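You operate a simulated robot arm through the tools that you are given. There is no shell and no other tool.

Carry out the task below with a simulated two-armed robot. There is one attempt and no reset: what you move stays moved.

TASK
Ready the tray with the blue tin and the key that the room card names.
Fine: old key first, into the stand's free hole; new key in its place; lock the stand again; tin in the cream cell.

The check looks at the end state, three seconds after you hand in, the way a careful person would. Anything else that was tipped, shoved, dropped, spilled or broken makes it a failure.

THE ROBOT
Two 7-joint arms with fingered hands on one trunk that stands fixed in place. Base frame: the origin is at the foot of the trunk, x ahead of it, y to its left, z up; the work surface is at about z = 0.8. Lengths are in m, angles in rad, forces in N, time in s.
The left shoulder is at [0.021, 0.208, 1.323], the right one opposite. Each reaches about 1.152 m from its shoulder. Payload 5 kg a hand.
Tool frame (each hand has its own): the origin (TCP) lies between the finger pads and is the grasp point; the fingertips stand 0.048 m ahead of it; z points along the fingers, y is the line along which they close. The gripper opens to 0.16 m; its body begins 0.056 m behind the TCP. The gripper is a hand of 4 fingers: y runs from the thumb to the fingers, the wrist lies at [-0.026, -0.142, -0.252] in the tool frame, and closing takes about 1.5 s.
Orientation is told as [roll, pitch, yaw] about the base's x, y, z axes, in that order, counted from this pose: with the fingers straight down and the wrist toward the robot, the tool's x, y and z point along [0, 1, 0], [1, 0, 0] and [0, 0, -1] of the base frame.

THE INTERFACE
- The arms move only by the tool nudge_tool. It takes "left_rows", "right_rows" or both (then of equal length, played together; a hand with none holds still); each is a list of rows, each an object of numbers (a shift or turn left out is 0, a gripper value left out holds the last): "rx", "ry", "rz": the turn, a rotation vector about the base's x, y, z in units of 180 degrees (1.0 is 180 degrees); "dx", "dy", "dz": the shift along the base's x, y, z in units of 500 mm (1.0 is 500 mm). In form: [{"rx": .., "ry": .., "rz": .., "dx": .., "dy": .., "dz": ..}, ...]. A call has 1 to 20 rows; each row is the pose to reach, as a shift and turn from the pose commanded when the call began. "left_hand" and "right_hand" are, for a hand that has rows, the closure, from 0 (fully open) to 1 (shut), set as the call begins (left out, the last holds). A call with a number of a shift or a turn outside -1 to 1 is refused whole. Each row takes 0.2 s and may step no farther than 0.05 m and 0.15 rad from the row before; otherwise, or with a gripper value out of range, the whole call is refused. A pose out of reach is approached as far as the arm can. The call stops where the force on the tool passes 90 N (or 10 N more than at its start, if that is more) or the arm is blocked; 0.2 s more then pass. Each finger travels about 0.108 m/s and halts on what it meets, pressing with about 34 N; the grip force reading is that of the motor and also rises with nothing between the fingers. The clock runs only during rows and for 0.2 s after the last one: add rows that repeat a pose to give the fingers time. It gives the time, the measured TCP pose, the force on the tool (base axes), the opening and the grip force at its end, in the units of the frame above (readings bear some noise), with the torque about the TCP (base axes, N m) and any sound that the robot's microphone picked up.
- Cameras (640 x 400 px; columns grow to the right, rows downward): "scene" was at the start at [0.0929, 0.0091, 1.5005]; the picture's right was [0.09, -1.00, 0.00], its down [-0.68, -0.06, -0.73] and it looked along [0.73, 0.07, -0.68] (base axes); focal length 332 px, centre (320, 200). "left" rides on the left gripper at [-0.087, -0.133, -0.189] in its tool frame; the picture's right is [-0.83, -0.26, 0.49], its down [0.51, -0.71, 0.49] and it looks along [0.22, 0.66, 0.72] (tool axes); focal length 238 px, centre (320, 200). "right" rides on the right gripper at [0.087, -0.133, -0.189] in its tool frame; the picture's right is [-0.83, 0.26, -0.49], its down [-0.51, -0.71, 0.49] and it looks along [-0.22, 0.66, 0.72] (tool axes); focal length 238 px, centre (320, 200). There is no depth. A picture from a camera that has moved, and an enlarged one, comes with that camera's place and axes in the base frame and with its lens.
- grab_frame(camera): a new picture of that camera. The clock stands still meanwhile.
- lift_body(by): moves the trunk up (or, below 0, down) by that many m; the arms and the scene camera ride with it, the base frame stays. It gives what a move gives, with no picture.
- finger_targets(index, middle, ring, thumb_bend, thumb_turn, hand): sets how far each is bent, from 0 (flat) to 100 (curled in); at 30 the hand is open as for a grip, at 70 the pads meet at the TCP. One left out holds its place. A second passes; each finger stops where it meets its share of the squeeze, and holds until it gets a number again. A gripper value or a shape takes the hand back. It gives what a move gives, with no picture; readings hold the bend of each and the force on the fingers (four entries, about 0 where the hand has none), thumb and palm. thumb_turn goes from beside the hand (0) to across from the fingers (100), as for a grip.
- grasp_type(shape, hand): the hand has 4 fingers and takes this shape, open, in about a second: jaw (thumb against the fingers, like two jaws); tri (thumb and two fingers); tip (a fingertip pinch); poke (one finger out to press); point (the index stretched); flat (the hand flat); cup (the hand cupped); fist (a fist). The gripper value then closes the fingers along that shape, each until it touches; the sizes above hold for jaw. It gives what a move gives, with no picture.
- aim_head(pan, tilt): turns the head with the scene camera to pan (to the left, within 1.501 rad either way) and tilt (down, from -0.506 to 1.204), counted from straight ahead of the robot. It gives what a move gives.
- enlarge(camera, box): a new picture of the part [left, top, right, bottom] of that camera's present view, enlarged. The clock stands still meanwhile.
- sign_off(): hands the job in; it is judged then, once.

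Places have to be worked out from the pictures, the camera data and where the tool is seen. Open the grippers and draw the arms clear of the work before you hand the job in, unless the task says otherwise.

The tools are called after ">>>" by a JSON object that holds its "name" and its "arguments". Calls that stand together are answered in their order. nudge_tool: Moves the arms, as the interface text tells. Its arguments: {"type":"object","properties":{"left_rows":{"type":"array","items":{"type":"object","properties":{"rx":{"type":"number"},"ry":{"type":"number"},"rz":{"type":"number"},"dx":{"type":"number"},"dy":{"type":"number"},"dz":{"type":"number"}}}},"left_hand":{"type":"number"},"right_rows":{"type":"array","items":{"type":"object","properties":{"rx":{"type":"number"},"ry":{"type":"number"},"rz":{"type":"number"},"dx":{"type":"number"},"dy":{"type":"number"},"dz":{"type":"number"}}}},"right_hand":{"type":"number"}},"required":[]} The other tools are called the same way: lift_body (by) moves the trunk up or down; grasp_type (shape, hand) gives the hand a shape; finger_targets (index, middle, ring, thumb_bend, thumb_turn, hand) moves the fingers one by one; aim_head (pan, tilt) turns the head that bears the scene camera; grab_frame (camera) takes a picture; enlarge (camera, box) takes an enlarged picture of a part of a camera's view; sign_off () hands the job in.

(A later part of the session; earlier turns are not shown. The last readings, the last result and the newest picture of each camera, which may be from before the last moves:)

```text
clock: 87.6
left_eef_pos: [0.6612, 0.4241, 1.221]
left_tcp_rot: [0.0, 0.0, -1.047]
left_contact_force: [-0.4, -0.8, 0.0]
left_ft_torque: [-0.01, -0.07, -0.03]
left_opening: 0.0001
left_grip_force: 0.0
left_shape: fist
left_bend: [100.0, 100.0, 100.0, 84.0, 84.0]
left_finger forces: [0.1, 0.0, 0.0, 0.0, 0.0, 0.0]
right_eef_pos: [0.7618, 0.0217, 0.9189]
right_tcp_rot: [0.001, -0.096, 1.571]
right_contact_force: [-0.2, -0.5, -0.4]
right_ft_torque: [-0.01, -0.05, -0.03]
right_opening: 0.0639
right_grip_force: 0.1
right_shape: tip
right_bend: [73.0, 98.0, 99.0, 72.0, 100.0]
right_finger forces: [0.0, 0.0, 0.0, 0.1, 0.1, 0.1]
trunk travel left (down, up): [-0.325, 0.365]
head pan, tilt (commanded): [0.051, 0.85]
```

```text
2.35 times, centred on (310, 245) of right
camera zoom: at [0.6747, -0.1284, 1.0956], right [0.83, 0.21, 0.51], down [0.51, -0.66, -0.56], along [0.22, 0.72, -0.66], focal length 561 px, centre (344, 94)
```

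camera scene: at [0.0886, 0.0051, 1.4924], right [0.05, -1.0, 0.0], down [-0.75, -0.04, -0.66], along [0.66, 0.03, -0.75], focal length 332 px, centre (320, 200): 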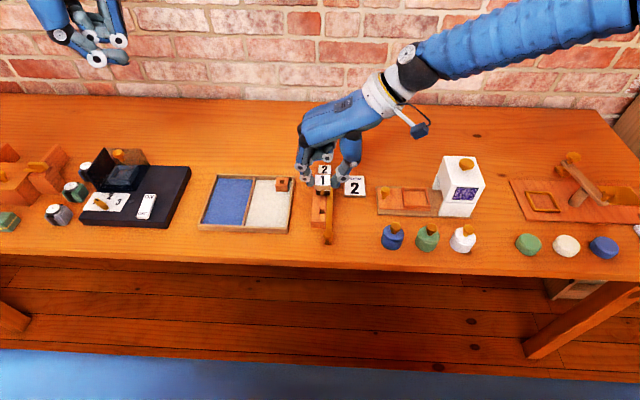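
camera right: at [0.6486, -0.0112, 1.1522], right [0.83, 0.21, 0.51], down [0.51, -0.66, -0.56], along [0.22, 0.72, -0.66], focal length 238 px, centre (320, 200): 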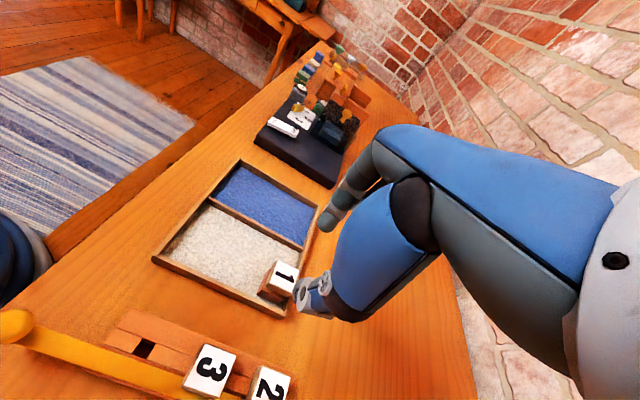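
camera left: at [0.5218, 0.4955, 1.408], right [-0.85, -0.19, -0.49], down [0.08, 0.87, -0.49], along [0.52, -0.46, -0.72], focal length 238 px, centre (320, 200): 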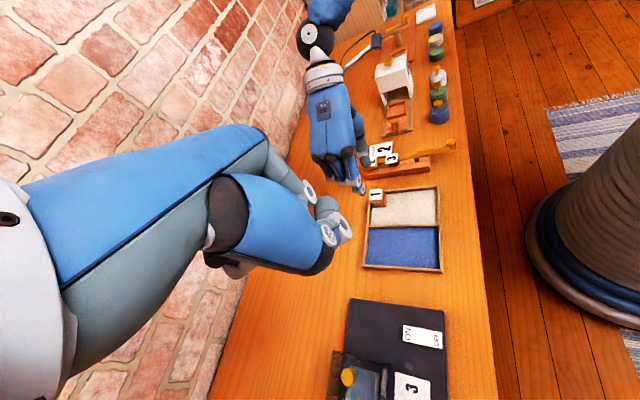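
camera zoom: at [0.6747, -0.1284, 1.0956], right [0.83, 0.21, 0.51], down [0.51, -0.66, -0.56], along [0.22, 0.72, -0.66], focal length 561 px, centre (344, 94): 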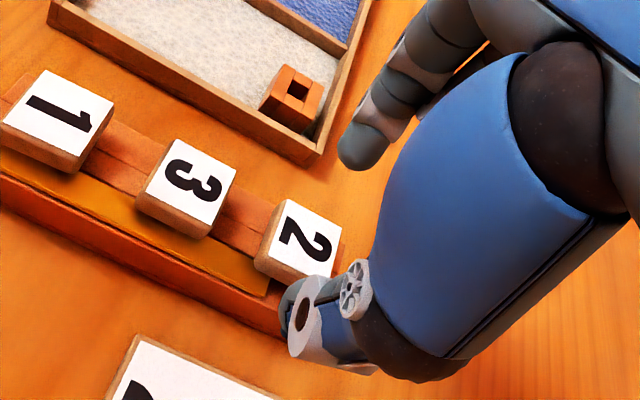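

Pinch mid-line y≈0.0266 matches key 2. Descend and close in two stages.

>>> {"name": "nudge_tool", "arguments": {"right_rows": [{"dx": 0.003, "dz": -0.02}, {"dx": 0.003, "dz": -0.04}, {"dx": 0.003, "dz": -0.06}, {"dx": 0.003, "dz": -0.071}, {"dx": 0.003, "dz": -0.071}]}}

>>> {"name": "nudge_tool", "arguments": {"right_rows": [{}, {}, {}, {}, {}], "right_hand": 0.76}}

>>> {"name": "enlarge", "arguments": {"camera": "scene", "box": [295, 130, 355, 200]}}

>>> {"name": "enlarge", "arguments": {"camera": "right", "box": [250, 160, 370, 330]}}

```text
clock: 88.8
left_eef_pos: [0.662, 0.4226, 1.2194]
left_tcp_rot: [0.0, 0.0, -1.049]
left_contact_force: [-0.2, -0.5, 0.0]
left_ft_torque: [0.0, 0.03, -0.02]
left_opening: 0.0
left_grip_force: 0.0
left_shape: fist
left_bend: [100.0, 100.0, 100.0, 84.0, 84.0]
left_finger forces: [0.1, 0.0, 0.0, 0.0, 0.0, 0.0]
right_eef_pos: [0.7636, 0.0208, 0.8843]
right_tcp_rot: [-0.001, -0.095, 1.569]
right_contact_force: [0.5, 0.4, -0.5]
right_ft_torque: [0.02, 0.0, 0.02]
right_opening: 0.0638
right_grip_force: 0.0
right_shape: tip
right_bend: [73.0, 98.0, 99.0, 72.0, 100.0]
right_finger forces: [0.1, 0.0, 0.0, 0.0, 0.0, 0.0]
trunk travel left (down, up): [-0.325, 0.365]
head pan, tilt (commanded): [0.051, 0.85]
```

```text
clock: 90.0
left_eef_pos: [0.6617, 0.4249, 1.2197]
left_tcp_rot: [0.0, 0.001, -1.046]
left_contact_force: [0.6, -0.1, -0.3]
left_ft_torque: [-0.01, 0.02, -0.02]
left_opening: 0.0001
left_grip_force: 0.1
left_shape: fist
left_bend: [100.0, 100.0, 100.0, 84.0, 84.0]
left_finger forces: [0.1, 0.0, 0.0, 0.0, 0.0, 0.0]
right_eef_pos: [0.7628, 0.0201, 0.8844]
right_tcp_rot: [-0.002, -0.095, 1.569]
right_contact_force: [0.2, 0.6, 0.4]
right_ft_torque: [0.0, 0.03, -0.01]
right_opening: 0.039
right_grip_force: 0.1
right_shape: tip
right_bend: [72.0, 98.0, 99.0, 74.0, 100.0]
right_finger forces: [0.2, 0.0, 0.0, 0.0, 0.0, 0.0]
trunk travel left (down, up): [-0.325, 0.365]
head pan, tilt (commanded): [0.051, 0.85]
```

```text
5.71 times, centred on (325, 165) of scene
camera zoom: at [0.0885, 0.0055, 1.4924], right [0.05, -1.0, 0.0], down [-0.75, -0.04, -0.66], along [0.66, 0.03, -0.75], focal length 1894 px, centre (291, 400)
```

zoom: 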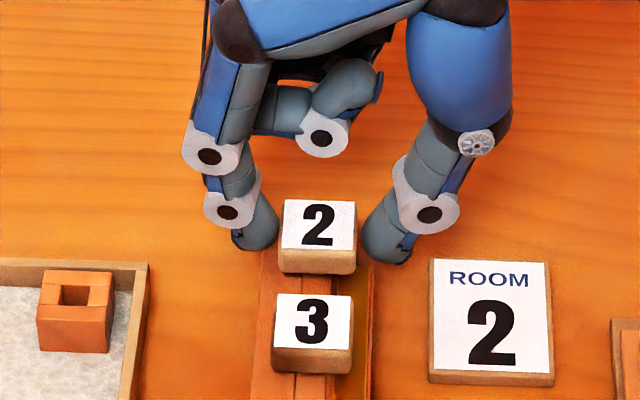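

```text
2.35 times, centred on (310, 245) of right
camera zoom: at [0.6766, -0.1295, 1.0599], right [0.83, 0.21, 0.51], down [0.51, -0.66, -0.56], along [0.22, 0.72, -0.66], focal length 561 px, centre (344, 94)
```

zoom: 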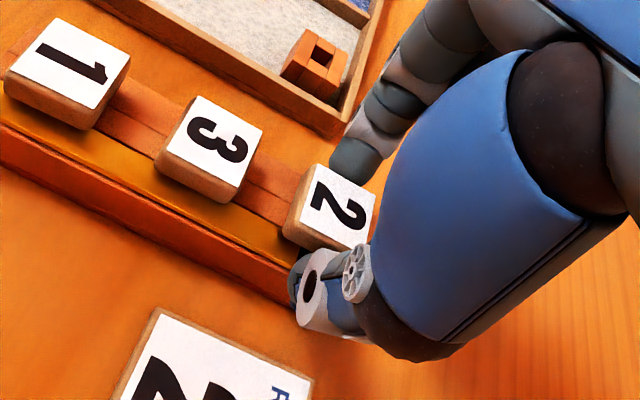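

>>> {"name": "nudge_tool", "arguments": {"right_rows": [{"dy": 0.003}, {"dy": 0.003}, {"dy": 0.003}, {"dy": 0.003}, {"dy": 0.003}], "right_hand": 0.9}}

>>> {"name": "enlarge", "arguments": {"camera": "scene", "box": [295, 130, 355, 200]}}

```text
clock: 91.2
left_eef_pos: [0.6623, 0.4248, 1.2189]
left_tcp_rot: [0.001, 0.0, -1.048]
left_contact_force: [-0.1, 0.2, -0.5]
left_ft_torque: [-0.02, -0.03, 0.0]
left_opening: 0.0
left_grip_force: 0.0
left_shape: fist
left_bend: [100.0, 100.0, 100.0, 84.0, 84.0]
left_finger forces: [0.0, 0.1, 0.0, 0.0, 0.0, 0.0]
right_eef_pos: [0.7639, 0.0222, 0.8857]
right_tcp_rot: [0.0, -0.096, 1.57]
right_contact_force: [0.1, 0.5, 0.3]
right_ft_torque: [0.02, 0.0, -0.01]
right_opening: 0.0302
right_grip_force: 34.3
right_shape: tip
right_bend: [72.0, 100.0, 100.0, 74.0, 100.0]
right_finger forces: [31.0, 0.1, 0.0, 0.0, 31.1, 0.0]
trunk travel left (down, up): [-0.325, 0.365]
head pan, tilt (commanded): [0.051, 0.85]
```

```text
5.71 times, centred on (325, 165) of scene
camera zoom: at [0.0886, 0.0055, 1.4924], right [0.05, -1.0, 0.0], down [-0.75, -0.04, -0.66], along [0.66, 0.03, -0.75], focal length 1894 px, centre (291, 400)
```

zoom: 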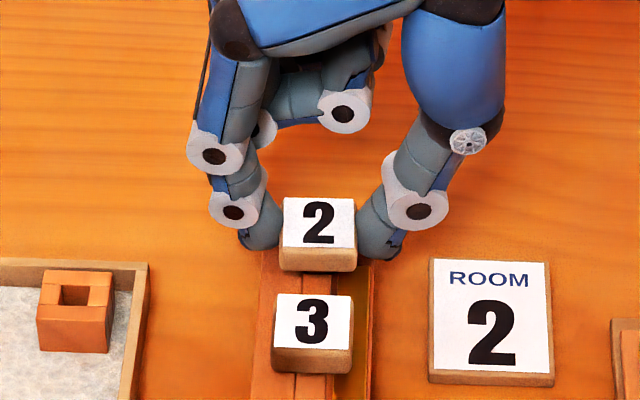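

Even grip (31/31 N). Lift 1 cm first to see if the lock truly lets it go.

>>> {"name": "nudge_tool", "arguments": {"right_rows": [{"dz": 0.008}, {"dz": 0.016}, {"dz": 0.024}, {"dz": 0.024}]}}

>>> {"name": "enlarge", "arguments": {"camera": "scene", "box": [295, 130, 355, 200]}}

```text
clock: 92.2
left_eef_pos: [0.6627, 0.4244, 1.2201]
left_tcp_rot: [-0.001, 0.001, -1.045]
left_contact_force: [0.2, -0.5, 0.6]
left_ft_torque: [0.01, -0.01, -0.03]
left_opening: 0.0
left_grip_force: 0.0
left_shape: fist
left_bend: [100.0, 100.0, 100.0, 84.0, 84.0]
left_finger forces: [0.0, 0.0, 0.1, 0.1, 0.1, 0.1]
right_eef_pos: [0.7648, 0.0229, 0.8963]
right_tcp_rot: [0.001, -0.097, 1.572]
right_contact_force: [-0.3, 0.2, -1.2]
right_ft_torque: [0.04, -0.01, 0.0]
right_opening: 0.0302
right_grip_force: 33.9
right_shape: tip
right_bend: [72.0, 100.0, 100.0, 74.0, 100.0]
right_finger forces: [31.1, 0.1, 0.1, 0.0, 31.3, 0.0]
trunk travel left (down, up): [-0.325, 0.365]
head pan, tilt (commanded): [0.051, 0.85]
```

```text
5.71 times, centred on (325, 165) of scene
camera zoom: at [0.0887, 0.0055, 1.4923], right [0.05, -1.0, 0.0], down [-0.75, -0.04, -0.66], along [0.66, 0.03, -0.75], focal length 1894 px, centre (291, 400)
```

zoom: 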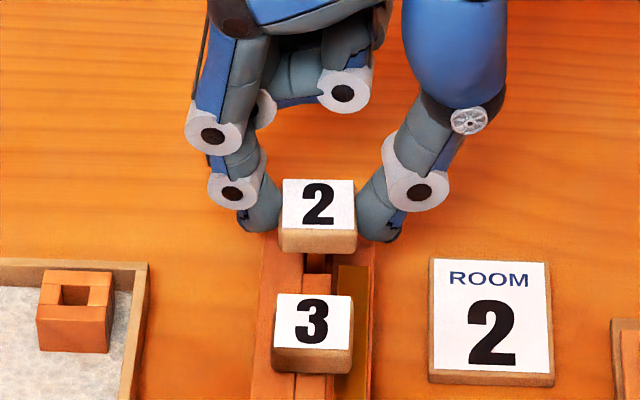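

It lifts freely. Continue up and carry it over the tray block (displacement −28 mm x, +118 mm y).

>>> {"name": "nudge_tool", "arguments": {"right_rows": [{"dz": 0.04}, {"dz": 0.09}, {"dz": 0.148}, {"dx": -0.01, "dy": 0.06, "dz": 0.148}, {"dx": -0.03, "dy": 0.12, "dz": 0.148}, {"dx": -0.05, "dy": 0.18, "dz": 0.148}, {"dx": -0.0566, "dy": 0.2358, "dz": 0.148}, {"dx": -0.0566, "dy": 0.2358, "dz": 0.148}, {"dx": -0.0566, "dy": 0.2358, "dz": 0.148}]}}

>>> {"name": "enlarge", "arguments": {"camera": "scene", "box": [250, 125, 310, 200]}}

>>> {"name": "enlarge", "arguments": {"camera": "left", "box": [320, 130, 420, 215]}}

>>> {"name": "enlarge", "arguments": {"camera": "scene", "box": [300, 150, 360, 225]}}

```text
clock: 94.2
left_eef_pos: [0.663, 0.4241, 1.2197]
left_tcp_rot: [-0.001, 0.0, -1.048]
left_contact_force: [0.0, 0.6, -0.6]
left_ft_torque: [-0.07, -0.01, 0.0]
left_opening: 0.0
left_grip_force: 0.1
left_shape: fist
left_bend: [100.0, 100.0, 100.0, 84.0, 84.0]
left_finger forces: [0.0, 0.0, 0.0, 0.1, 0.0, 0.1]
right_eef_pos: [0.7385, 0.1405, 0.9717]
right_tcp_rot: [0.0, -0.096, 1.572]
right_contact_force: [-0.4, 0.4, -0.4]
right_ft_torque: [-0.06, -0.04, -0.02]
right_opening: 0.0298
right_grip_force: 33.4
right_shape: tip
right_bend: [72.0, 100.0, 100.0, 74.0, 100.0]
right_finger forces: [31.4, 0.0, 0.1, 0.0, 31.4, 0.0]
trunk travel left (down, up): [-0.325, 0.365]
head pan, tilt (commanded): [0.051, 0.85]
```

```text
5.33 times, centred on (280, 162) of scene
camera zoom: at [0.0886, 0.0063, 1.4923], right [0.05, -1.0, 0.0], down [-0.75, -0.04, -0.66], along [0.66, 0.03, -0.75], focal length 1768 px, centre (533, 400)
```

zoom: 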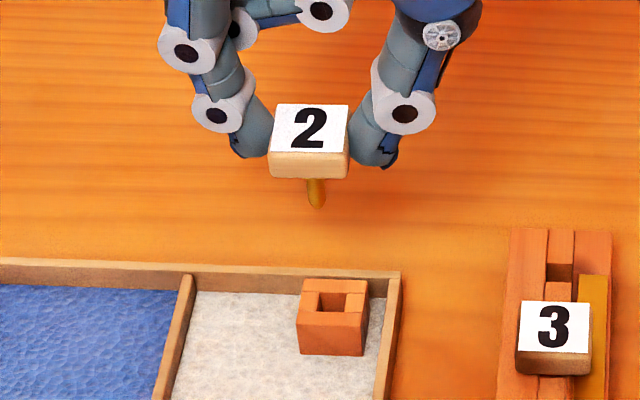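

```text
4.71 times, centred on (370, 172) of left
camera zoom: at [0.5216, 0.4963, 1.4077], right [-0.85, -0.19, -0.49], down [0.08, 0.87, -0.49], along [0.52, -0.46, -0.72], focal length 1122 px, centre (85, 329)
```

zoom: 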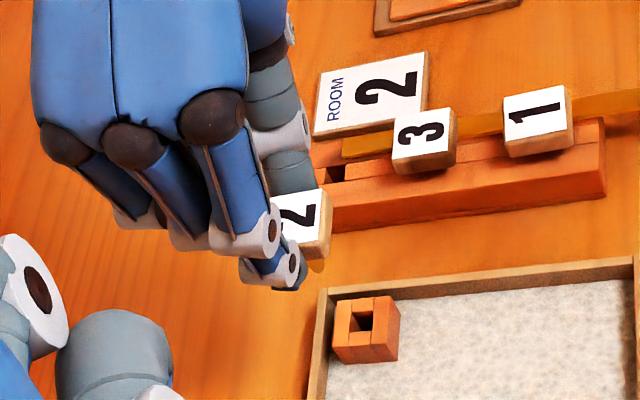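

```text
5.33 times, centred on (330, 188) of scene
camera zoom: at [0.0886, 0.0063, 1.4923], right [0.05, -1.0, 0.0], down [-0.75, -0.04, -0.66], along [0.66, 0.03, -0.75], focal length 1768 px, centre (267, 267)
```

zoom: 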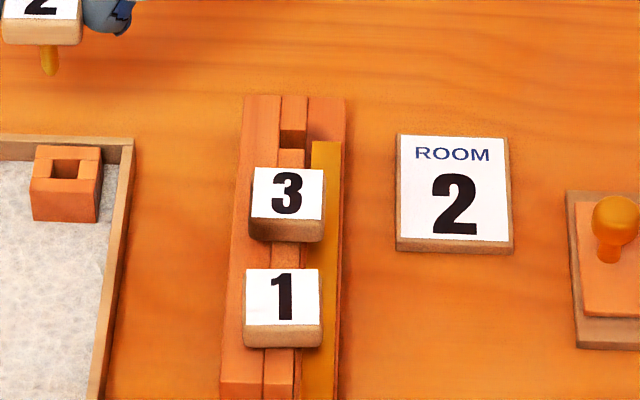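

Key 2 is over the tray. The stem tip appears at ≈(0.741, 0.1485) versus the hole (0.734, 0.145), so I'll correct −6 mm x, −3 mm y and lower to just above the block.

>>> {"name": "nudge_tool", "arguments": {"right_rows": [{"dx": -0.012, "dy": -0.006}, {"dx": -0.012, "dy": -0.006, "dz": -0.03}, {"dx": -0.012, "dy": -0.006, "dz": -0.06}, {"dx": -0.012, "dy": -0.006, "dz": -0.09}, {"dx": -0.012, "dy": -0.006, "dz": -0.106}, {"dx": -0.012, "dy": -0.006, "dz": -0.106}, {"dx": -0.012, "dy": -0.006, "dz": -0.106}]}}

>>> {"name": "enlarge", "arguments": {"camera": "scene", "box": [260, 150, 305, 195]}}

>>> {"name": "enlarge", "arguments": {"camera": "left", "box": [345, 155, 405, 215]}}

>>> {"name": "enlarge", "arguments": {"camera": "right", "box": [270, 180, 350, 300]}}

```text
clock: 95.8
left_eef_pos: [0.6622, 0.4252, 1.2201]
left_tcp_rot: [-0.001, 0.0, -1.047]
left_contact_force: [0.3, 0.3, -0.1]
left_ft_torque: [-0.01, -0.01, -0.04]
left_opening: 0.0
left_grip_force: 0.0
left_shape: fist
left_bend: [100.0, 100.0, 100.0, 84.0, 84.0]
left_finger forces: [0.0, 0.1, 0.0, 0.0, 0.0, 0.1]
right_eef_pos: [0.733, 0.1371, 0.9174]
right_tcp_rot: [-0.001, -0.095, 1.571]
right_contact_force: [-0.4, 0.3, -0.9]
right_ft_torque: [-0.04, 0.01, -0.02]
right_opening: 0.0303
right_grip_force: 34.1
right_shape: tip
right_bend: [72.0, 100.0, 100.0, 74.0, 100.0]
right_finger forces: [31.4, 0.0, 0.0, 0.0, 31.3, 0.1]
trunk travel left (down, up): [-0.325, 0.365]
head pan, tilt (commanded): [0.051, 0.85]
```

```text
8.89 times, centred on (282, 172) of scene
camera zoom: at [0.0886, 0.0056, 1.4924], right [0.05, -1.0, 0.0], down [-0.75, -0.04, -0.66], along [0.66, 0.03, -0.75], focal length 2946 px, centre (653, 444)
```

zoom: 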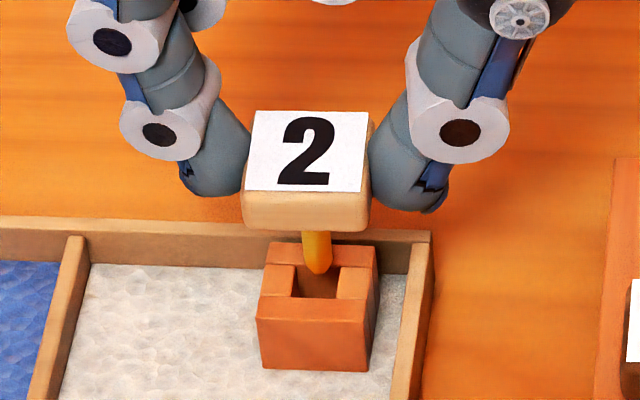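

```text
6.67 times, centred on (375, 185) of left
camera zoom: at [0.5218, 0.4955, 1.408], right [-0.85, -0.19, -0.49], down [0.08, 0.87, -0.49], along [0.52, -0.46, -0.72], focal length 1589 px, centre (-47, 300)
```

zoom: 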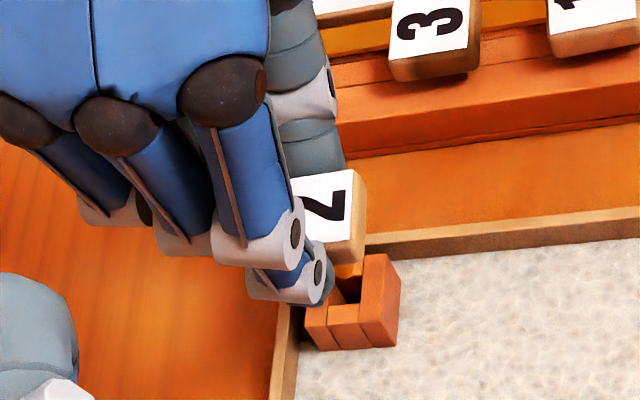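

```text
3.33 times, centred on (310, 240) of right
camera zoom: at [0.6445, -0.0132, 1.0929], right [0.83, 0.21, 0.51], down [0.51, -0.66, -0.56], along [0.22, 0.72, -0.66], focal length 794 px, centre (353, 67)
```

zoom: 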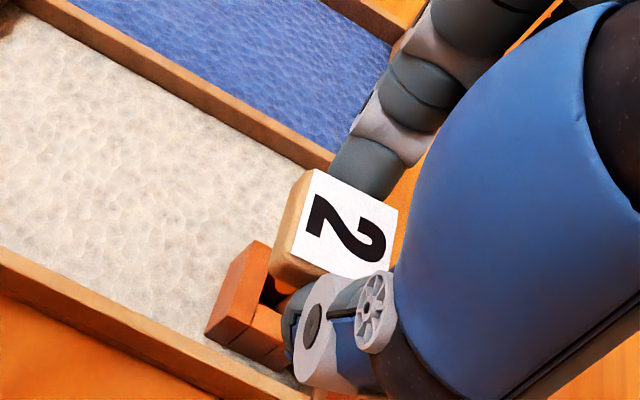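

The stem tip is centred over the block's hole. Lower gently, watching the force.

>>> {"name": "nudge_tool", "arguments": {"right_rows": [{"dz": -0.008}, {"dz": -0.016}, {"dz": -0.024}, {"dz": -0.032}, {"dz": -0.032}]}}

>>> {"name": "enlarge", "arguments": {"camera": "scene", "box": [260, 150, 305, 195]}}

```text
clock: 97.0
left_eef_pos: [0.6626, 0.4235, 1.2199]
left_tcp_rot: [0.0, 0.0, -1.048]
left_contact_force: [0.4, 0.2, -0.4]
left_ft_torque: [-0.02, 0.0, 0.01]
left_opening: 0.0
left_grip_force: 0.0
left_shape: fist
left_bend: [100.0, 100.0, 100.0, 84.0, 84.0]
left_finger forces: [0.0, 0.0, 0.0, 0.0, 0.1, 0.0]
right_eef_pos: [0.7309, 0.1385, 0.9033]
right_tcp_rot: [0.001, -0.095, 1.571]
right_contact_force: [2.6, -1.2, -1.7]
right_ft_torque: [0.0, -0.13, -0.01]
right_opening: 0.0301
right_grip_force: 33.6
right_shape: tip
right_bend: [72.0, 100.0, 100.0, 74.0, 100.0]
right_finger forces: [31.5, 0.0, 0.1, 0.0, 31.6, 0.1]
trunk travel left (down, up): [-0.325, 0.365]
head pan, tilt (commanded): [0.051, 0.85]
```

```text
8.89 times, centred on (282, 172) of scene
camera zoom: at [0.0886, 0.0055, 1.4924], right [0.05, -1.0, 0.0], down [-0.75, -0.04, -0.66], along [0.66, 0.03, -0.75], focal length 2946 px, centre (653, 444)
```

zoom: 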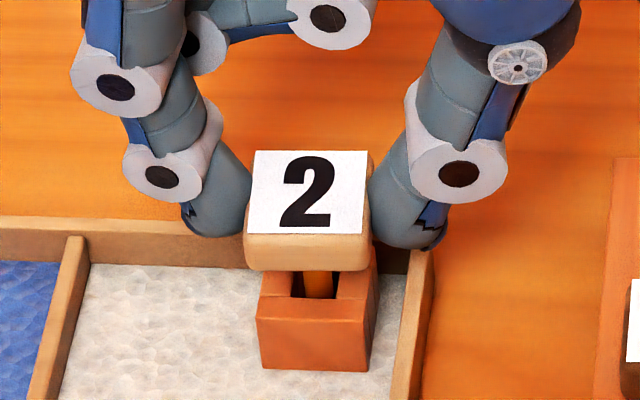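

The stem is inside; a slight +x push suggests it grazes the near wall, so I'll ease +2 mm in x and continue down to seat.

>>> {"name": "nudge_tool", "arguments": {"right_rows": [{"dx": 0.004}, {"dx": 0.004, "dz": -0.008}, {"dx": 0.004, "dz": -0.016}, {"dx": 0.004, "dz": -0.024}, {"dx": 0.004, "dz": -0.032}, {"dx": 0.004, "dz": -0.037}, {"dx": 0.004, "dz": -0.037}]}}

>>> {"name": "enlarge", "arguments": {"camera": "scene", "box": [260, 150, 305, 195]}}

```text
clock: 98.6
left_eef_pos: [0.6632, 0.4231, 1.2195]
left_tcp_rot: [-0.001, 0.001, -1.047]
left_contact_force: [-0.4, 0.8, -0.7]
left_ft_torque: [0.01, 0.04, 0.0]
left_opening: 0.0
left_grip_force: 0.1
left_shape: fist
left_bend: [100.0, 100.0, 100.0, 84.0, 84.0]
left_finger forces: [0.1, 0.0, 0.1, 0.1, 0.1, 0.1]
right_eef_pos: [0.7317, 0.1372, 0.8826]
right_tcp_rot: [0.001, -0.1, 1.569]
right_contact_force: [1.6, -0.9, 6.6]
right_ft_torque: [-0.04, -0.04, 0.01]
right_opening: 0.0303
right_grip_force: 33.8
right_shape: tip
right_bend: [72.0, 100.0, 100.0, 74.0, 100.0]
right_finger forces: [32.9, 0.0, 0.0, 0.0, 33.3, 0.0]
trunk travel left (down, up): [-0.325, 0.365]
head pan, tilt (commanded): [0.051, 0.85]
```

```text
8.89 times, centred on (282, 172) of scene
camera zoom: at [0.0882, 0.0055, 1.4925], right [0.05, -1.0, 0.0], down [-0.75, -0.04, -0.66], along [0.66, 0.03, -0.75], focal length 2946 px, centre (653, 444)
```

zoom: 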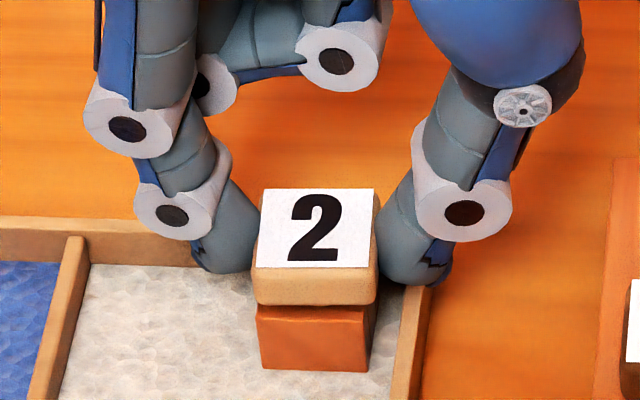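

Seated (6.6 N upward at the bottom). Release and rise.

>>> {"name": "nudge_tool", "arguments": {"right_rows": [{"dz": 0.002}, {"dz": 0.002}, {"dz": 0.002}, {"dz": 0.002}, {"dz": 0.03}, {"dz": 0.07}, {"dz": 0.12}, {"dz": 0.18}, {"dz": 0.24}, {"dz": 0.24}], "right_hand": 0.6}}

>>> {"name": "enlarge", "arguments": {"camera": "scene", "box": [250, 140, 360, 230]}}

>>> {"name": "enlarge", "arguments": {"camera": "left", "box": [345, 120, 465, 225]}}

```text
clock: 100.8
left_eef_pos: [0.6635, 0.424, 1.2183]
left_tcp_rot: [-0.001, 0.0, -1.047]
left_contact_force: [0.1, -0.3, 0.3]
left_ft_torque: [0.03, 0.04, 0.02]
left_opening: 0.0
left_grip_force: 0.0
left_shape: fist
left_bend: [100.0, 100.0, 100.0, 84.0, 84.0]
left_finger forces: [0.1, 0.0, 0.0, 0.1, 0.0, 0.0]
right_eef_pos: [0.7328, 0.1391, 1.0018]
right_tcp_rot: [0.003, -0.095, 1.57]
right_contact_force: [1.5, 0.3, -0.5]
right_ft_torque: [0.02, 0.01, -0.02]
right_opening: 0.0638
right_grip_force: 0.0
right_shape: tip
right_bend: [73.0, 98.0, 99.0, 72.0, 100.0]
right_finger forces: [0.1, 0.0, 0.0, 0.0, 0.1, 0.0]
trunk travel left (down, up): [-0.325, 0.365]
head pan, tilt (commanded): [0.051, 0.85]
```

```text
4.44 times, centred on (305, 185) of scene
camera zoom: at [0.0891, 0.0055, 1.4923], right [0.05, -1.0, 0.0], down [-0.75, -0.04, -0.66], along [0.66, 0.03, -0.75], focal length 1473 px, centre (387, 267)
```

zoom: 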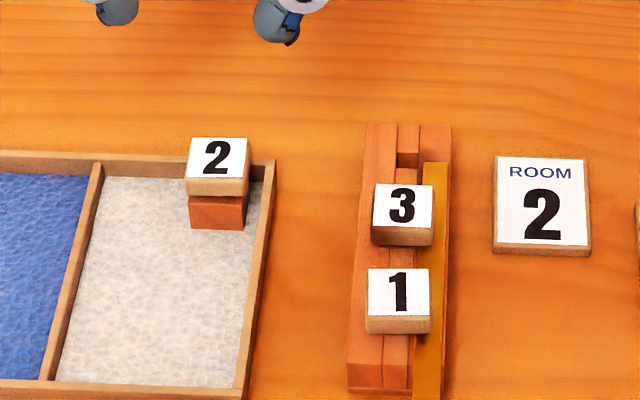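

```text
3.81 times, centred on (405, 172) of left
camera zoom: at [0.5223, 0.4953, 1.4078], right [-0.85, -0.19, -0.49], down [0.08, 0.87, -0.49], along [0.52, -0.46, -0.72], focal length 908 px, centre (-4, 305)
```

zoom: 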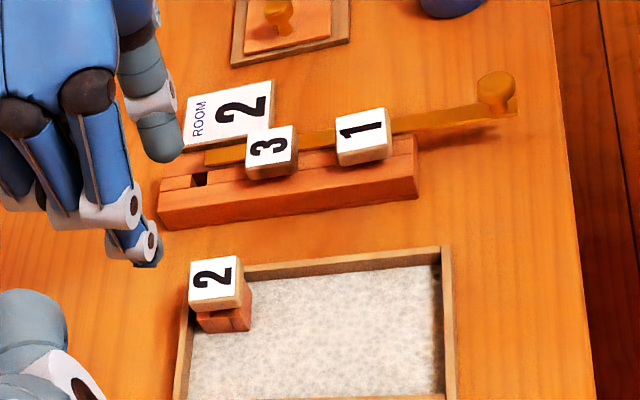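

Both keys are now placed: 2 in the tray, 1 and 3 on the stand. To re-lock, I'll close the fingers into a pusher, go to the near side of the slide knob (≈0.5425, 0.008), and push it forward.

>>> {"name": "nudge_tool", "arguments": {"right_rows": [{"dx": -0.068, "dy": -0.041}, {"dx": -0.136, "dy": -0.082}, {"dx": -0.204, "dy": -0.123}, {"dx": -0.272, "dy": -0.164}, {"dx": -0.34, "dy": -0.205}, {"dx": -0.408, "dy": -0.246}, {"dx": -0.476, "dy": -0.288}, {"dx": -0.476, "dy": -0.288, "dz": -0.08}, {"dx": -0.476, "dy": -0.288, "dz": -0.14}, {"dx": -0.476, "dy": -0.288, "dz": -0.14}], "right_hand": 1.0}}

>>> {"name": "enlarge", "arguments": {"camera": "scene", "box": [290, 165, 370, 255]}}

>>> {"name": "enlarge", "arguments": {"camera": "left", "box": [380, 90, 480, 175]}}

>>> {"name": "enlarge", "arguments": {"camera": "right", "box": [250, 160, 370, 330]}}

```text
clock: 103.0
left_eef_pos: [0.6627, 0.426, 1.2203]
left_tcp_rot: [0.0, 0.001, -1.047]
left_contact_force: [0.2, 0.9, -0.5]
left_ft_torque: [-0.07, 0.0, -0.01]
left_opening: 0.0001
left_grip_force: 0.1
left_shape: fist
left_bend: [100.0, 100.0, 100.0, 84.0, 84.0]
left_finger forces: [0.0, 0.1, 0.0, 0.0, 0.0, 0.0]
right_eef_pos: [0.4932, -0.0041, 0.9351]
right_tcp_rot: [0.0, -0.097, 1.572]
right_contact_force: [0.7, -0.2, -0.5]
right_ft_torque: [-0.02, 0.01, 0.03]
right_opening: 0.0002
right_grip_force: 33.8
right_shape: tip
right_bend: [70.0, 100.0, 100.0, 62.0, 100.0]
right_finger forces: [0.1, 0.1, 0.0, 0.0, 0.0, 0.1]
trunk travel left (down, up): [-0.325, 0.365]
head pan, tilt (commanded): [0.051, 0.85]
```

```text
4.44 times, centred on (330, 210) of scene
camera zoom: at [0.0883, 0.0058, 1.4924], right [0.05, -1.0, 0.0], down [-0.75, -0.04, -0.66], along [0.66, 0.03, -0.75], focal length 1473 px, centre (276, 156)
```

zoom: 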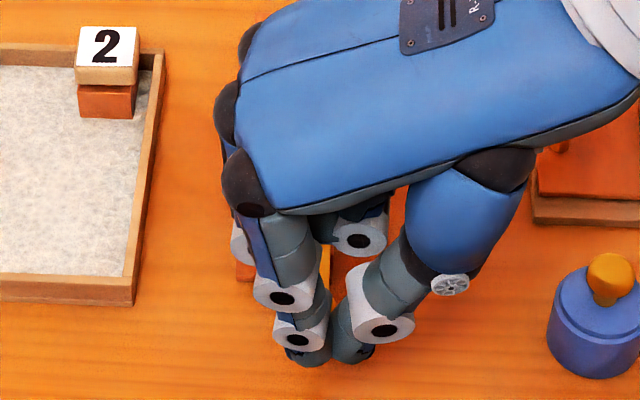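

```text
4.71 times, centred on (430, 132) of left
camera zoom: at [0.5215, 0.4956, 1.4082], right [-0.85, -0.19, -0.49], down [0.08, 0.87, -0.49], along [0.52, -0.46, -0.72], focal length 1122 px, centre (-198, 518)
```

zoom: 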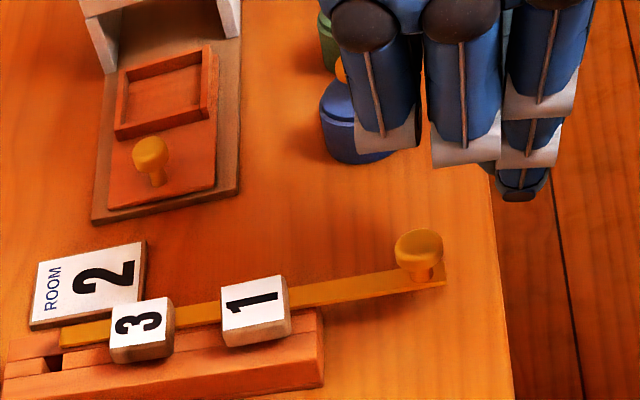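

```text
2.35 times, centred on (310, 245) of right
camera zoom: at [0.4059, -0.1552, 1.1115], right [0.83, 0.21, 0.51], down [0.51, -0.66, -0.56], along [0.22, 0.72, -0.66], focal length 561 px, centre (344, 94)
```

zoom: 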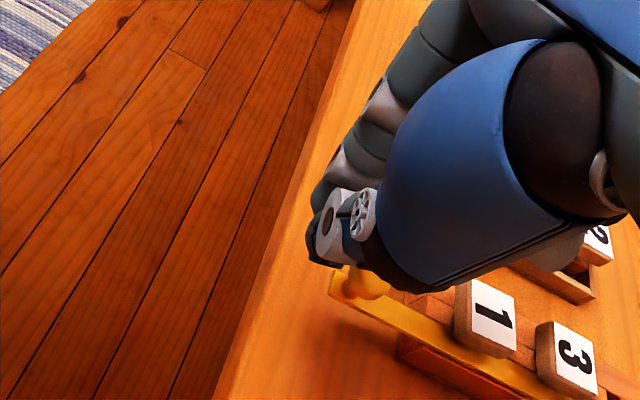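

Closed fingertips are lined up with the knob's near side (x≈0.49, y≈0). Descend to knob height and push forward.

>>> {"name": "nudge_tool", "arguments": {"right_rows": [{"dz": -0.05}, {"dz": -0.098}, {"dx": 0.03, "dz": -0.098}, {"dx": 0.05, "dz": -0.098}, {"dx": 0.062, "dz": -0.098}, {"dx": 0.074, "dz": -0.098}, {"dx": 0.086, "dz": -0.098}, {"dx": 0.098, "dz": -0.098}, {"dx": 0.098, "dz": -0.098}]}}

>>> {"name": "enlarge", "arguments": {"camera": "left", "box": [370, 100, 470, 185]}}

>>> {"name": "enlarge", "arguments": {"camera": "scene", "box": [290, 165, 370, 255]}}

```text
clock: 105.0
left_eef_pos: [0.6628, 0.4249, 1.2205]
left_tcp_rot: [-0.002, 0.0, -1.048]
left_contact_force: [0.6, -0.2, -0.5]
left_ft_torque: [0.0, -0.03, 0.03]
left_opening: 0.0003
left_grip_force: 0.1
left_shape: fist
left_bend: [100.0, 100.0, 100.0, 84.0, 84.0]
left_finger forces: [0.1, 0.0, 0.0, 0.1, 0.0, 0.0]
right_eef_pos: [0.5447, -0.0088, 0.8828]
right_tcp_rot: [0.002, -0.096, 1.57]
right_contact_force: [0.5, -0.3, 0.7]
right_ft_torque: [-0.01, -0.03, 0.0]
right_opening: 0.0001
right_grip_force: 34.2
right_shape: tip
right_bend: [70.0, 100.0, 100.0, 62.0, 100.0]
right_finger forces: [0.1, 0.0, 0.0, 0.0, 0.0, 0.1]
trunk travel left (down, up): [-0.325, 0.365]
head pan, tilt (commanded): [0.051, 0.85]
```

```text
4.71 times, centred on (420, 142) of left
camera zoom: at [0.5214, 0.4953, 1.4083], right [-0.85, -0.19, -0.49], down [0.08, 0.87, -0.49], along [0.52, -0.46, -0.72], focal length 1122 px, centre (-151, 471)
```

zoom: 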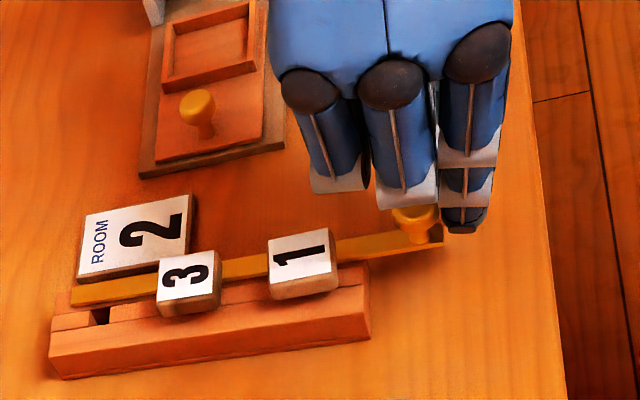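

```text
4.44 times, centred on (330, 210) of scene
camera zoom: at [0.0882, 0.0054, 1.4924], right [0.05, -1.0, 0.0], down [-0.75, -0.04, -0.66], along [0.66, 0.03, -0.75], focal length 1473 px, centre (276, 156)
```

zoom: 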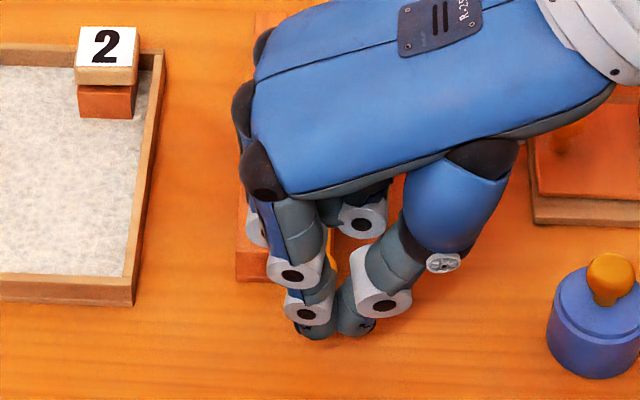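

The bar has moved in ~26–34 mm with hardly any force. Continue pushing in small steps until it meets its stop.

>>> {"name": "nudge_tool", "arguments": {"right_rows": [{"dx": 0.006}, {"dx": 0.012}, {"dx": 0.018}, {"dx": 0.018}]}}

>>> {"name": "enlarge", "arguments": {"camera": "left", "box": [350, 120, 450, 205]}}

```text
clock: 106.0
left_eef_pos: [0.6625, 0.4231, 1.22]
left_tcp_rot: [-0.001, 0.001, -1.047]
left_contact_force: [0.3, -0.2, -0.1]
left_ft_torque: [0.0, 0.01, 0.01]
left_opening: 0.0
left_grip_force: 0.0
left_shape: fist
left_bend: [100.0, 100.0, 100.0, 84.0, 84.0]
left_finger forces: [0.0, 0.1, 0.0, 0.0, 0.0, 0.0]
right_eef_pos: [0.5548, -0.0068, 0.8833]
right_tcp_rot: [0.0, -0.097, 1.573]
right_contact_force: [1.1, -0.8, 0.6]
right_ft_torque: [0.02, 0.01, 0.0]
right_opening: 0.0001
right_grip_force: 34.1
right_shape: tip
right_bend: [70.0, 100.0, 100.0, 62.0, 100.0]
right_finger forces: [0.0, 0.1, 0.1, 0.0, 0.0, 0.0]
trunk travel left (down, up): [-0.325, 0.365]
head pan, tilt (commanded): [0.051, 0.85]
```

```text
4.71 times, centred on (400, 162) of left
camera zoom: at [0.5216, 0.4953, 1.4082], right [-0.85, -0.19, -0.49], down [0.08, 0.87, -0.49], along [0.52, -0.46, -0.72], focal length 1122 px, centre (-56, 376)
```

zoom: 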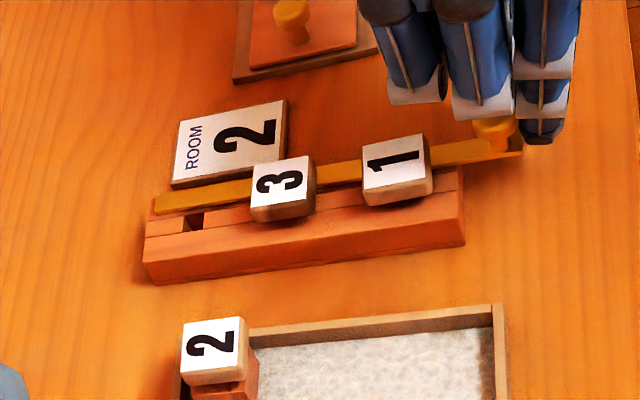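

The bar's near end is now at x≈0.566, its original locked position. One small extra push to confirm it's at the stop.

>>> {"name": "nudge_tool", "arguments": {"right_rows": [{"dx": 0.005}, {"dx": 0.01}, {"dx": 0.014}, {"dx": 0.014}]}}

>>> {"name": "enlarge", "arguments": {"camera": "left", "box": [350, 120, 450, 205]}}

```text
clock: 107.0
left_eef_pos: [0.6614, 0.4239, 1.2191]
left_tcp_rot: [0.0, 0.001, -1.047]
left_contact_force: [-0.4, 0.3, 0.4]
left_ft_torque: [0.02, 0.03, -0.02]
left_opening: 0.0
left_grip_force: 0.0
left_shape: fist
left_bend: [100.0, 100.0, 100.0, 84.0, 84.0]
left_finger forces: [0.0, 0.1, 0.0, 0.0, 0.0, 0.0]
right_eef_pos: [0.5584, -0.0058, 0.8834]
right_tcp_rot: [0.002, -0.097, 1.571]
right_contact_force: [-9.1, -0.9, -0.3]
right_ft_torque: [-0.06, 0.28, 0.1]
right_opening: 0.0001
right_grip_force: 34.1
right_shape: tip
right_bend: [70.0, 100.0, 100.0, 62.0, 100.0]
right_finger forces: [0.0, 0.0, 0.0, 0.0, 0.0, 0.0]
trunk travel left (down, up): [-0.325, 0.365]
head pan, tilt (commanded): [0.051, 0.85]
```

```text
4.71 times, centred on (400, 162) of left
camera zoom: at [0.5207, 0.4953, 1.4085], right [-0.85, -0.19, -0.49], down [0.08, 0.87, -0.49], along [0.52, -0.46, -0.72], focal length 1122 px, centre (-56, 376)
```

zoom: 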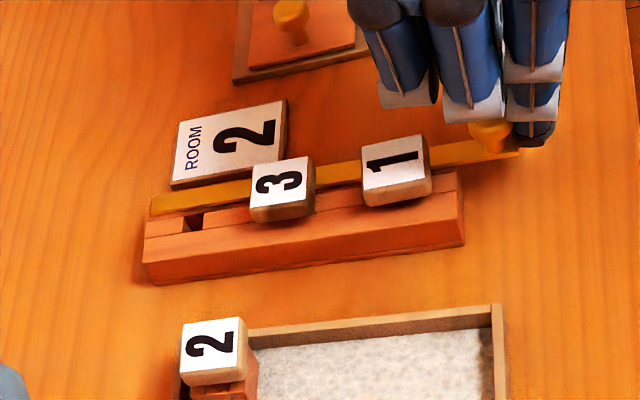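

The bar is at its stop (9 N), so the stand is locked again. I'll back off, rise, and look over the stand and tray.

>>> {"name": "nudge_tool", "arguments": {"right_rows": [{"dx": -0.02}, {"dx": -0.06}, {"dx": -0.08, "dz": 0.04}, {"dx": -0.08, "dz": 0.12}, {"dx": -0.08, "dy": -0.06, "dz": 0.2}, {"dx": -0.08, "dy": -0.13, "dz": 0.26}, {"dx": -0.08, "dy": -0.2, "dz": 0.26}, {"dx": -0.08, "dy": -0.27, "dz": 0.26}, {"dx": -0.08, "dy": -0.34, "dz": 0.26}, {"dx": -0.08, "dy": -0.41, "dz": 0.26}, {"dx": -0.08, "dy": -0.48, "dz": 0.26}, {"dx": -0.08, "dy": -0.54, "dz": 0.26}]}}

>>> {"name": "grab_frame", "arguments": {"camera": "scene"}}

>>> {"name": "enlarge", "arguments": {"camera": "scene", "box": [290, 150, 370, 250]}}

>>> {"name": "enlarge", "arguments": {"camera": "scene", "box": [370, 190, 450, 260]}}

>>> {"name": "enlarge", "arguments": {"camera": "left", "box": [345, 80, 465, 225]}}

```text
clock: 109.6
left_eef_pos: [0.662, 0.4239, 1.2199]
left_tcp_rot: [0.0, 0.001, -1.047]
left_contact_force: [-0.8, 0.1, 0.7]
left_ft_torque: [0.06, -0.03, 0.02]
left_opening: 0.0002
left_grip_force: 0.0
left_shape: fist
left_bend: [100.0, 100.0, 100.0, 84.0, 84.0]
left_finger forces: [0.0, 0.0, 0.0, 0.0, 0.0, 0.0]
right_eef_pos: [0.5171, -0.2773, 1.012]
right_tcp_rot: [0.0, -0.096, 1.574]
right_contact_force: [0.5, -0.5, -0.9]
right_ft_torque: [0.06, -0.03, -0.04]
right_opening: 0.0
right_grip_force: 34.3
right_shape: tip
right_bend: [70.0, 100.0, 100.0, 62.0, 100.0]
right_finger forces: [0.1, 0.0, 0.0, 0.0, 0.0, 0.0]
trunk travel left (down, up): [-0.325, 0.365]
head pan, tilt (commanded): [0.051, 0.85]
```

```text
taken
camera scene: at [0.0878, 0.0042, 1.4924], right [0.05, -1.0, 0.0], down [-0.75, -0.04, -0.66], along [0.66, 0.03, -0.75], focal length 332 px, centre (320, 200)
```

scene: 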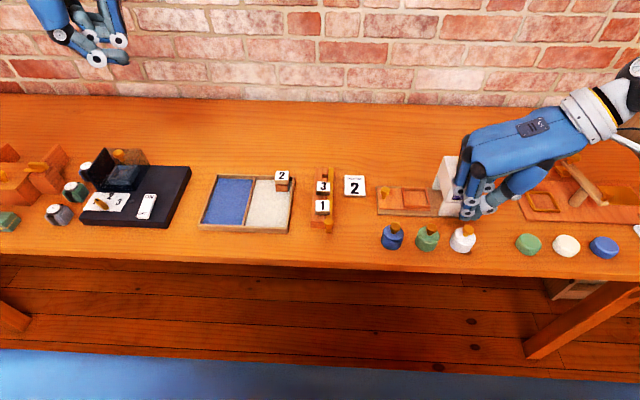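

```text
4.00 times, centred on (330, 200) of scene
camera zoom: at [0.0878, 0.0042, 1.4924], right [0.05, -1.0, 0.0], down [-0.75, -0.04, -0.66], along [0.66, 0.03, -0.75], focal length 1326 px, centre (280, 200)
```

zoom: 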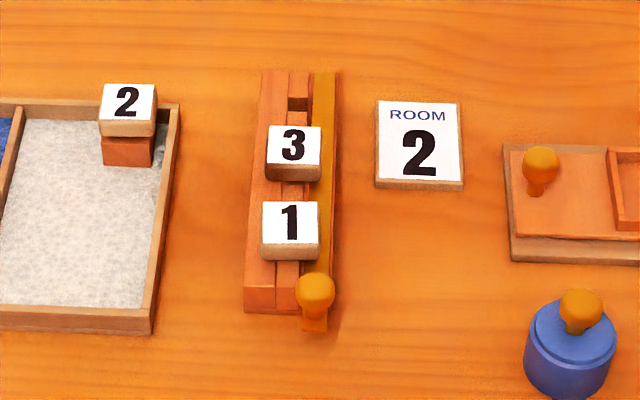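

```text
5.71 times, centred on (410, 225) of scene
camera zoom: at [0.0878, 0.0042, 1.4924], right [0.05, -1.0, 0.0], down [-0.75, -0.04, -0.66], along [0.66, 0.03, -0.75], focal length 1894 px, centre (-194, 57)
```

zoom: 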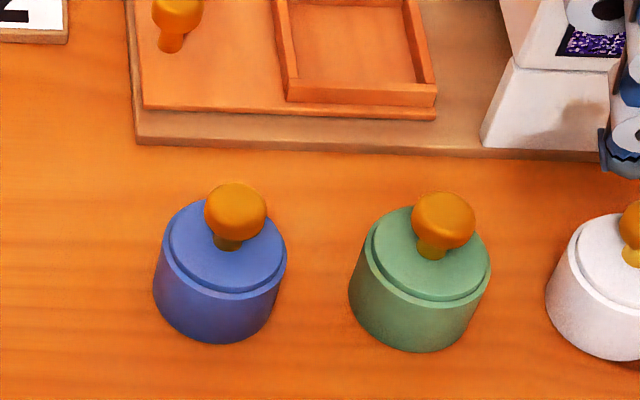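

```text
2.76 times, centred on (405, 152) of left
camera zoom: at [0.5208, 0.4942, 1.409], right [-0.85, -0.19, -0.49], down [0.08, 0.87, -0.49], along [0.52, -0.46, -0.72], focal length 658 px, centre (86, 331)
```

zoom: 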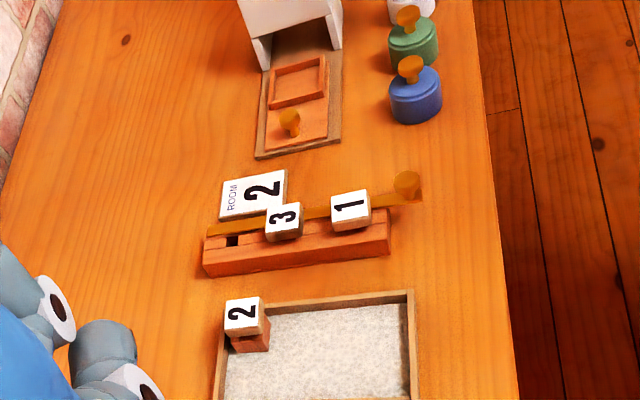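

Stand looks as it did at first (bar in), keys 1 and 3 on it, key 2 in the tray. Now the blue tin: centre ≈ (0.567, −0.150), radius ≈27 mm, body top ≈0.835, knob top ≈0.87. I'll go above it, yaw back 45° (keeps fingers clear of the board and green tin), and take the three-finger shape.

>>> {"name": "nudge_tool", "arguments": {"right_rows": [{"dx": 0.01, "dy": 0.04, "rz": -0.04}, {"dx": 0.025, "dy": 0.08, "rz": -0.08}, {"dx": 0.04, "dy": 0.12, "rz": -0.12}, {"dx": 0.055, "dy": 0.16, "rz": -0.16}, {"dx": 0.065, "dy": 0.2, "rz": -0.2}, {"dx": 0.075, "dy": 0.235, "rz": -0.23}, {"dx": 0.081, "dy": 0.258, "rz": -0.25}, {"dx": 0.081, "dy": 0.258, "rz": -0.25}]}}

>>> {"name": "grasp_type", "arguments": {"shape": "tri", "hand": "right"}}

>>> {"name": "nudge_tool", "arguments": {"right_rows": [{}, {}, {}, {"dz": -0.04}, {"dz": -0.08}, {"dz": -0.12}, {"dz": -0.12}], "right_hand": 0.45}}

>>> {"name": "enlarge", "arguments": {"camera": "scene", "box": [360, 160, 440, 260]}}

>>> {"name": "enlarge", "arguments": {"camera": "left", "box": [380, 50, 480, 135]}}

>>> {"name": "grab_frame", "arguments": {"camera": "right"}}

```text
clock: 111.4
left_eef_pos: [0.6619, 0.4232, 1.2196]
left_tcp_rot: [0.0, -0.001, -1.049]
left_contact_force: [0.6, -1.2, 0.1]
left_ft_torque: [0.05, -0.02, 0.02]
left_opening: 0.0001
left_grip_force: 0.0
left_shape: fist
left_bend: [100.0, 100.0, 100.0, 84.0, 84.0]
left_finger forces: [0.0, 0.0, 0.0, 0.0, 0.0, 0.0]
right_eef_pos: [0.561, -0.1496, 1.0143]
right_tcp_rot: [0.001, -0.096, 0.782]
right_contact_force: [-0.5, 0.0, -0.9]
right_ft_torque: [0.0, 0.0, 0.05]
right_opening: 0.0
right_grip_force: 33.9
right_shape: tip
right_bend: [70.0, 100.0, 100.0, 62.0, 100.0]
right_finger forces: [0.0, 0.1, 0.0, 0.0, 0.1, 0.0]
trunk travel left (down, up): [-0.325, 0.365]
head pan, tilt (commanded): [0.051, 0.85]
```

```text
clock: 112.3
left_eef_pos: [0.6622, 0.4232, 1.2198]
left_tcp_rot: [0.001, -0.001, -1.047]
left_contact_force: [0.3, -0.9, -0.3]
left_ft_torque: [0.0, -0.03, 0.01]
left_opening: 0.0003
left_grip_force: 0.0
left_shape: fist
left_bend: [100.0, 100.0, 100.0, 84.0, 84.0]
left_finger forces: [0.0, 0.0, 0.0, 0.1, 0.1, 0.1]
right_eef_pos: [0.5612, -0.1494, 1.0149]
right_tcp_rot: [0.001, -0.097, 0.785]
right_contact_force: [-0.1, -0.4, 0.0]
right_ft_torque: [0.02, -0.03, 0.0]
right_opening: 0.1596
right_grip_force: 0.1
right_shape: tri
right_bend: [30.0, 30.0, 99.0, 30.0, 98.0]
right_finger forces: [0.0, 0.0, 0.0, 0.1, 0.1, 0.1]
trunk travel left (down, up): [-0.325, 0.365]
head pan, tilt (commanded): [0.051, 0.85]
```

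```text
clock: 113.9
left_eef_pos: [0.6627, 0.4235, 1.2197]
left_tcp_rot: [-0.001, 0.001, -1.048]
left_contact_force: [0.3, 0.1, 0.0]
left_ft_torque: [0.0, -0.02, 0.02]
left_opening: 0.0001
left_grip_force: 0.1
left_shape: fist
left_bend: [100.0, 100.0, 100.0, 84.0, 84.0]
left_finger forces: [0.0, 0.0, 0.0, 0.1, 0.0, 0.0]
right_eef_pos: [0.5615, -0.149, 0.9541]
right_tcp_rot: [0.0, -0.096, 0.785]
right_contact_force: [-0.1, -0.2, 0.1]
right_ft_torque: [0.03, -0.03, -0.05]
right_opening: 0.0885
right_grip_force: 0.1
right_shape: tri
right_bend: [74.0, 43.0, 99.0, 67.0, 100.0]
right_finger forces: [0.1, 0.0, 0.1, 0.1, 0.0, 0.0]
trunk travel left (down, up): [-0.325, 0.365]
head pan, tilt (commanded): [0.051, 0.85]
```

```text
4.00 times, centred on (400, 210) of scene
camera zoom: at [0.0879, 0.0054, 1.4924], right [0.05, -1.0, 0.0], down [-0.75, -0.04, -0.66], along [0.66, 0.03, -0.75], focal length 1326 px, centre (0, 160)
```

zoom: 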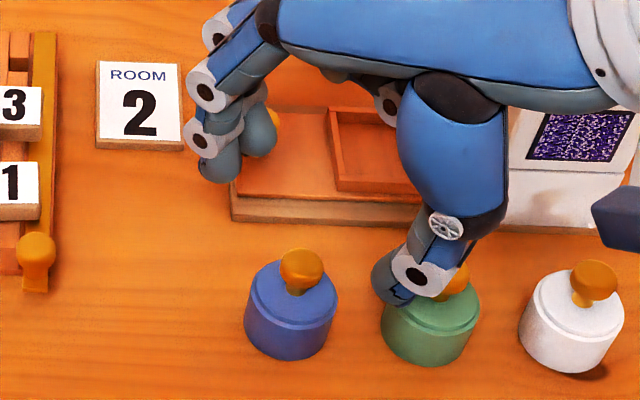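

```text
4.71 times, centred on (430, 92) of left
camera zoom: at [0.5211, 0.4953, 1.4084], right [-0.85, -0.19, -0.49], down [0.08, 0.87, -0.49], along [0.52, -0.46, -0.72], focal length 1122 px, centre (-198, 706)
```

zoom: 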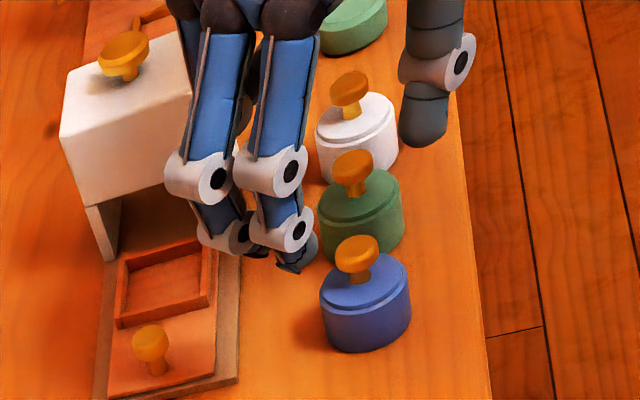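

```text
taken
camera right: at [0.3922, -0.1941, 1.1284], right [0.74, -0.44, 0.51], down [-0.11, -0.82, -0.56], along [0.67, 0.36, -0.66], focal length 238 px, centre (320, 200)
```

right: 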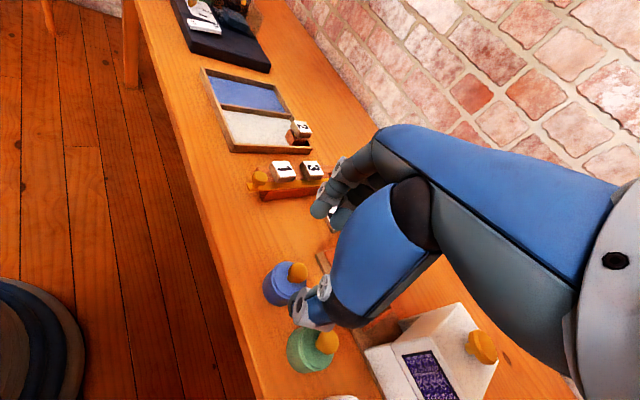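

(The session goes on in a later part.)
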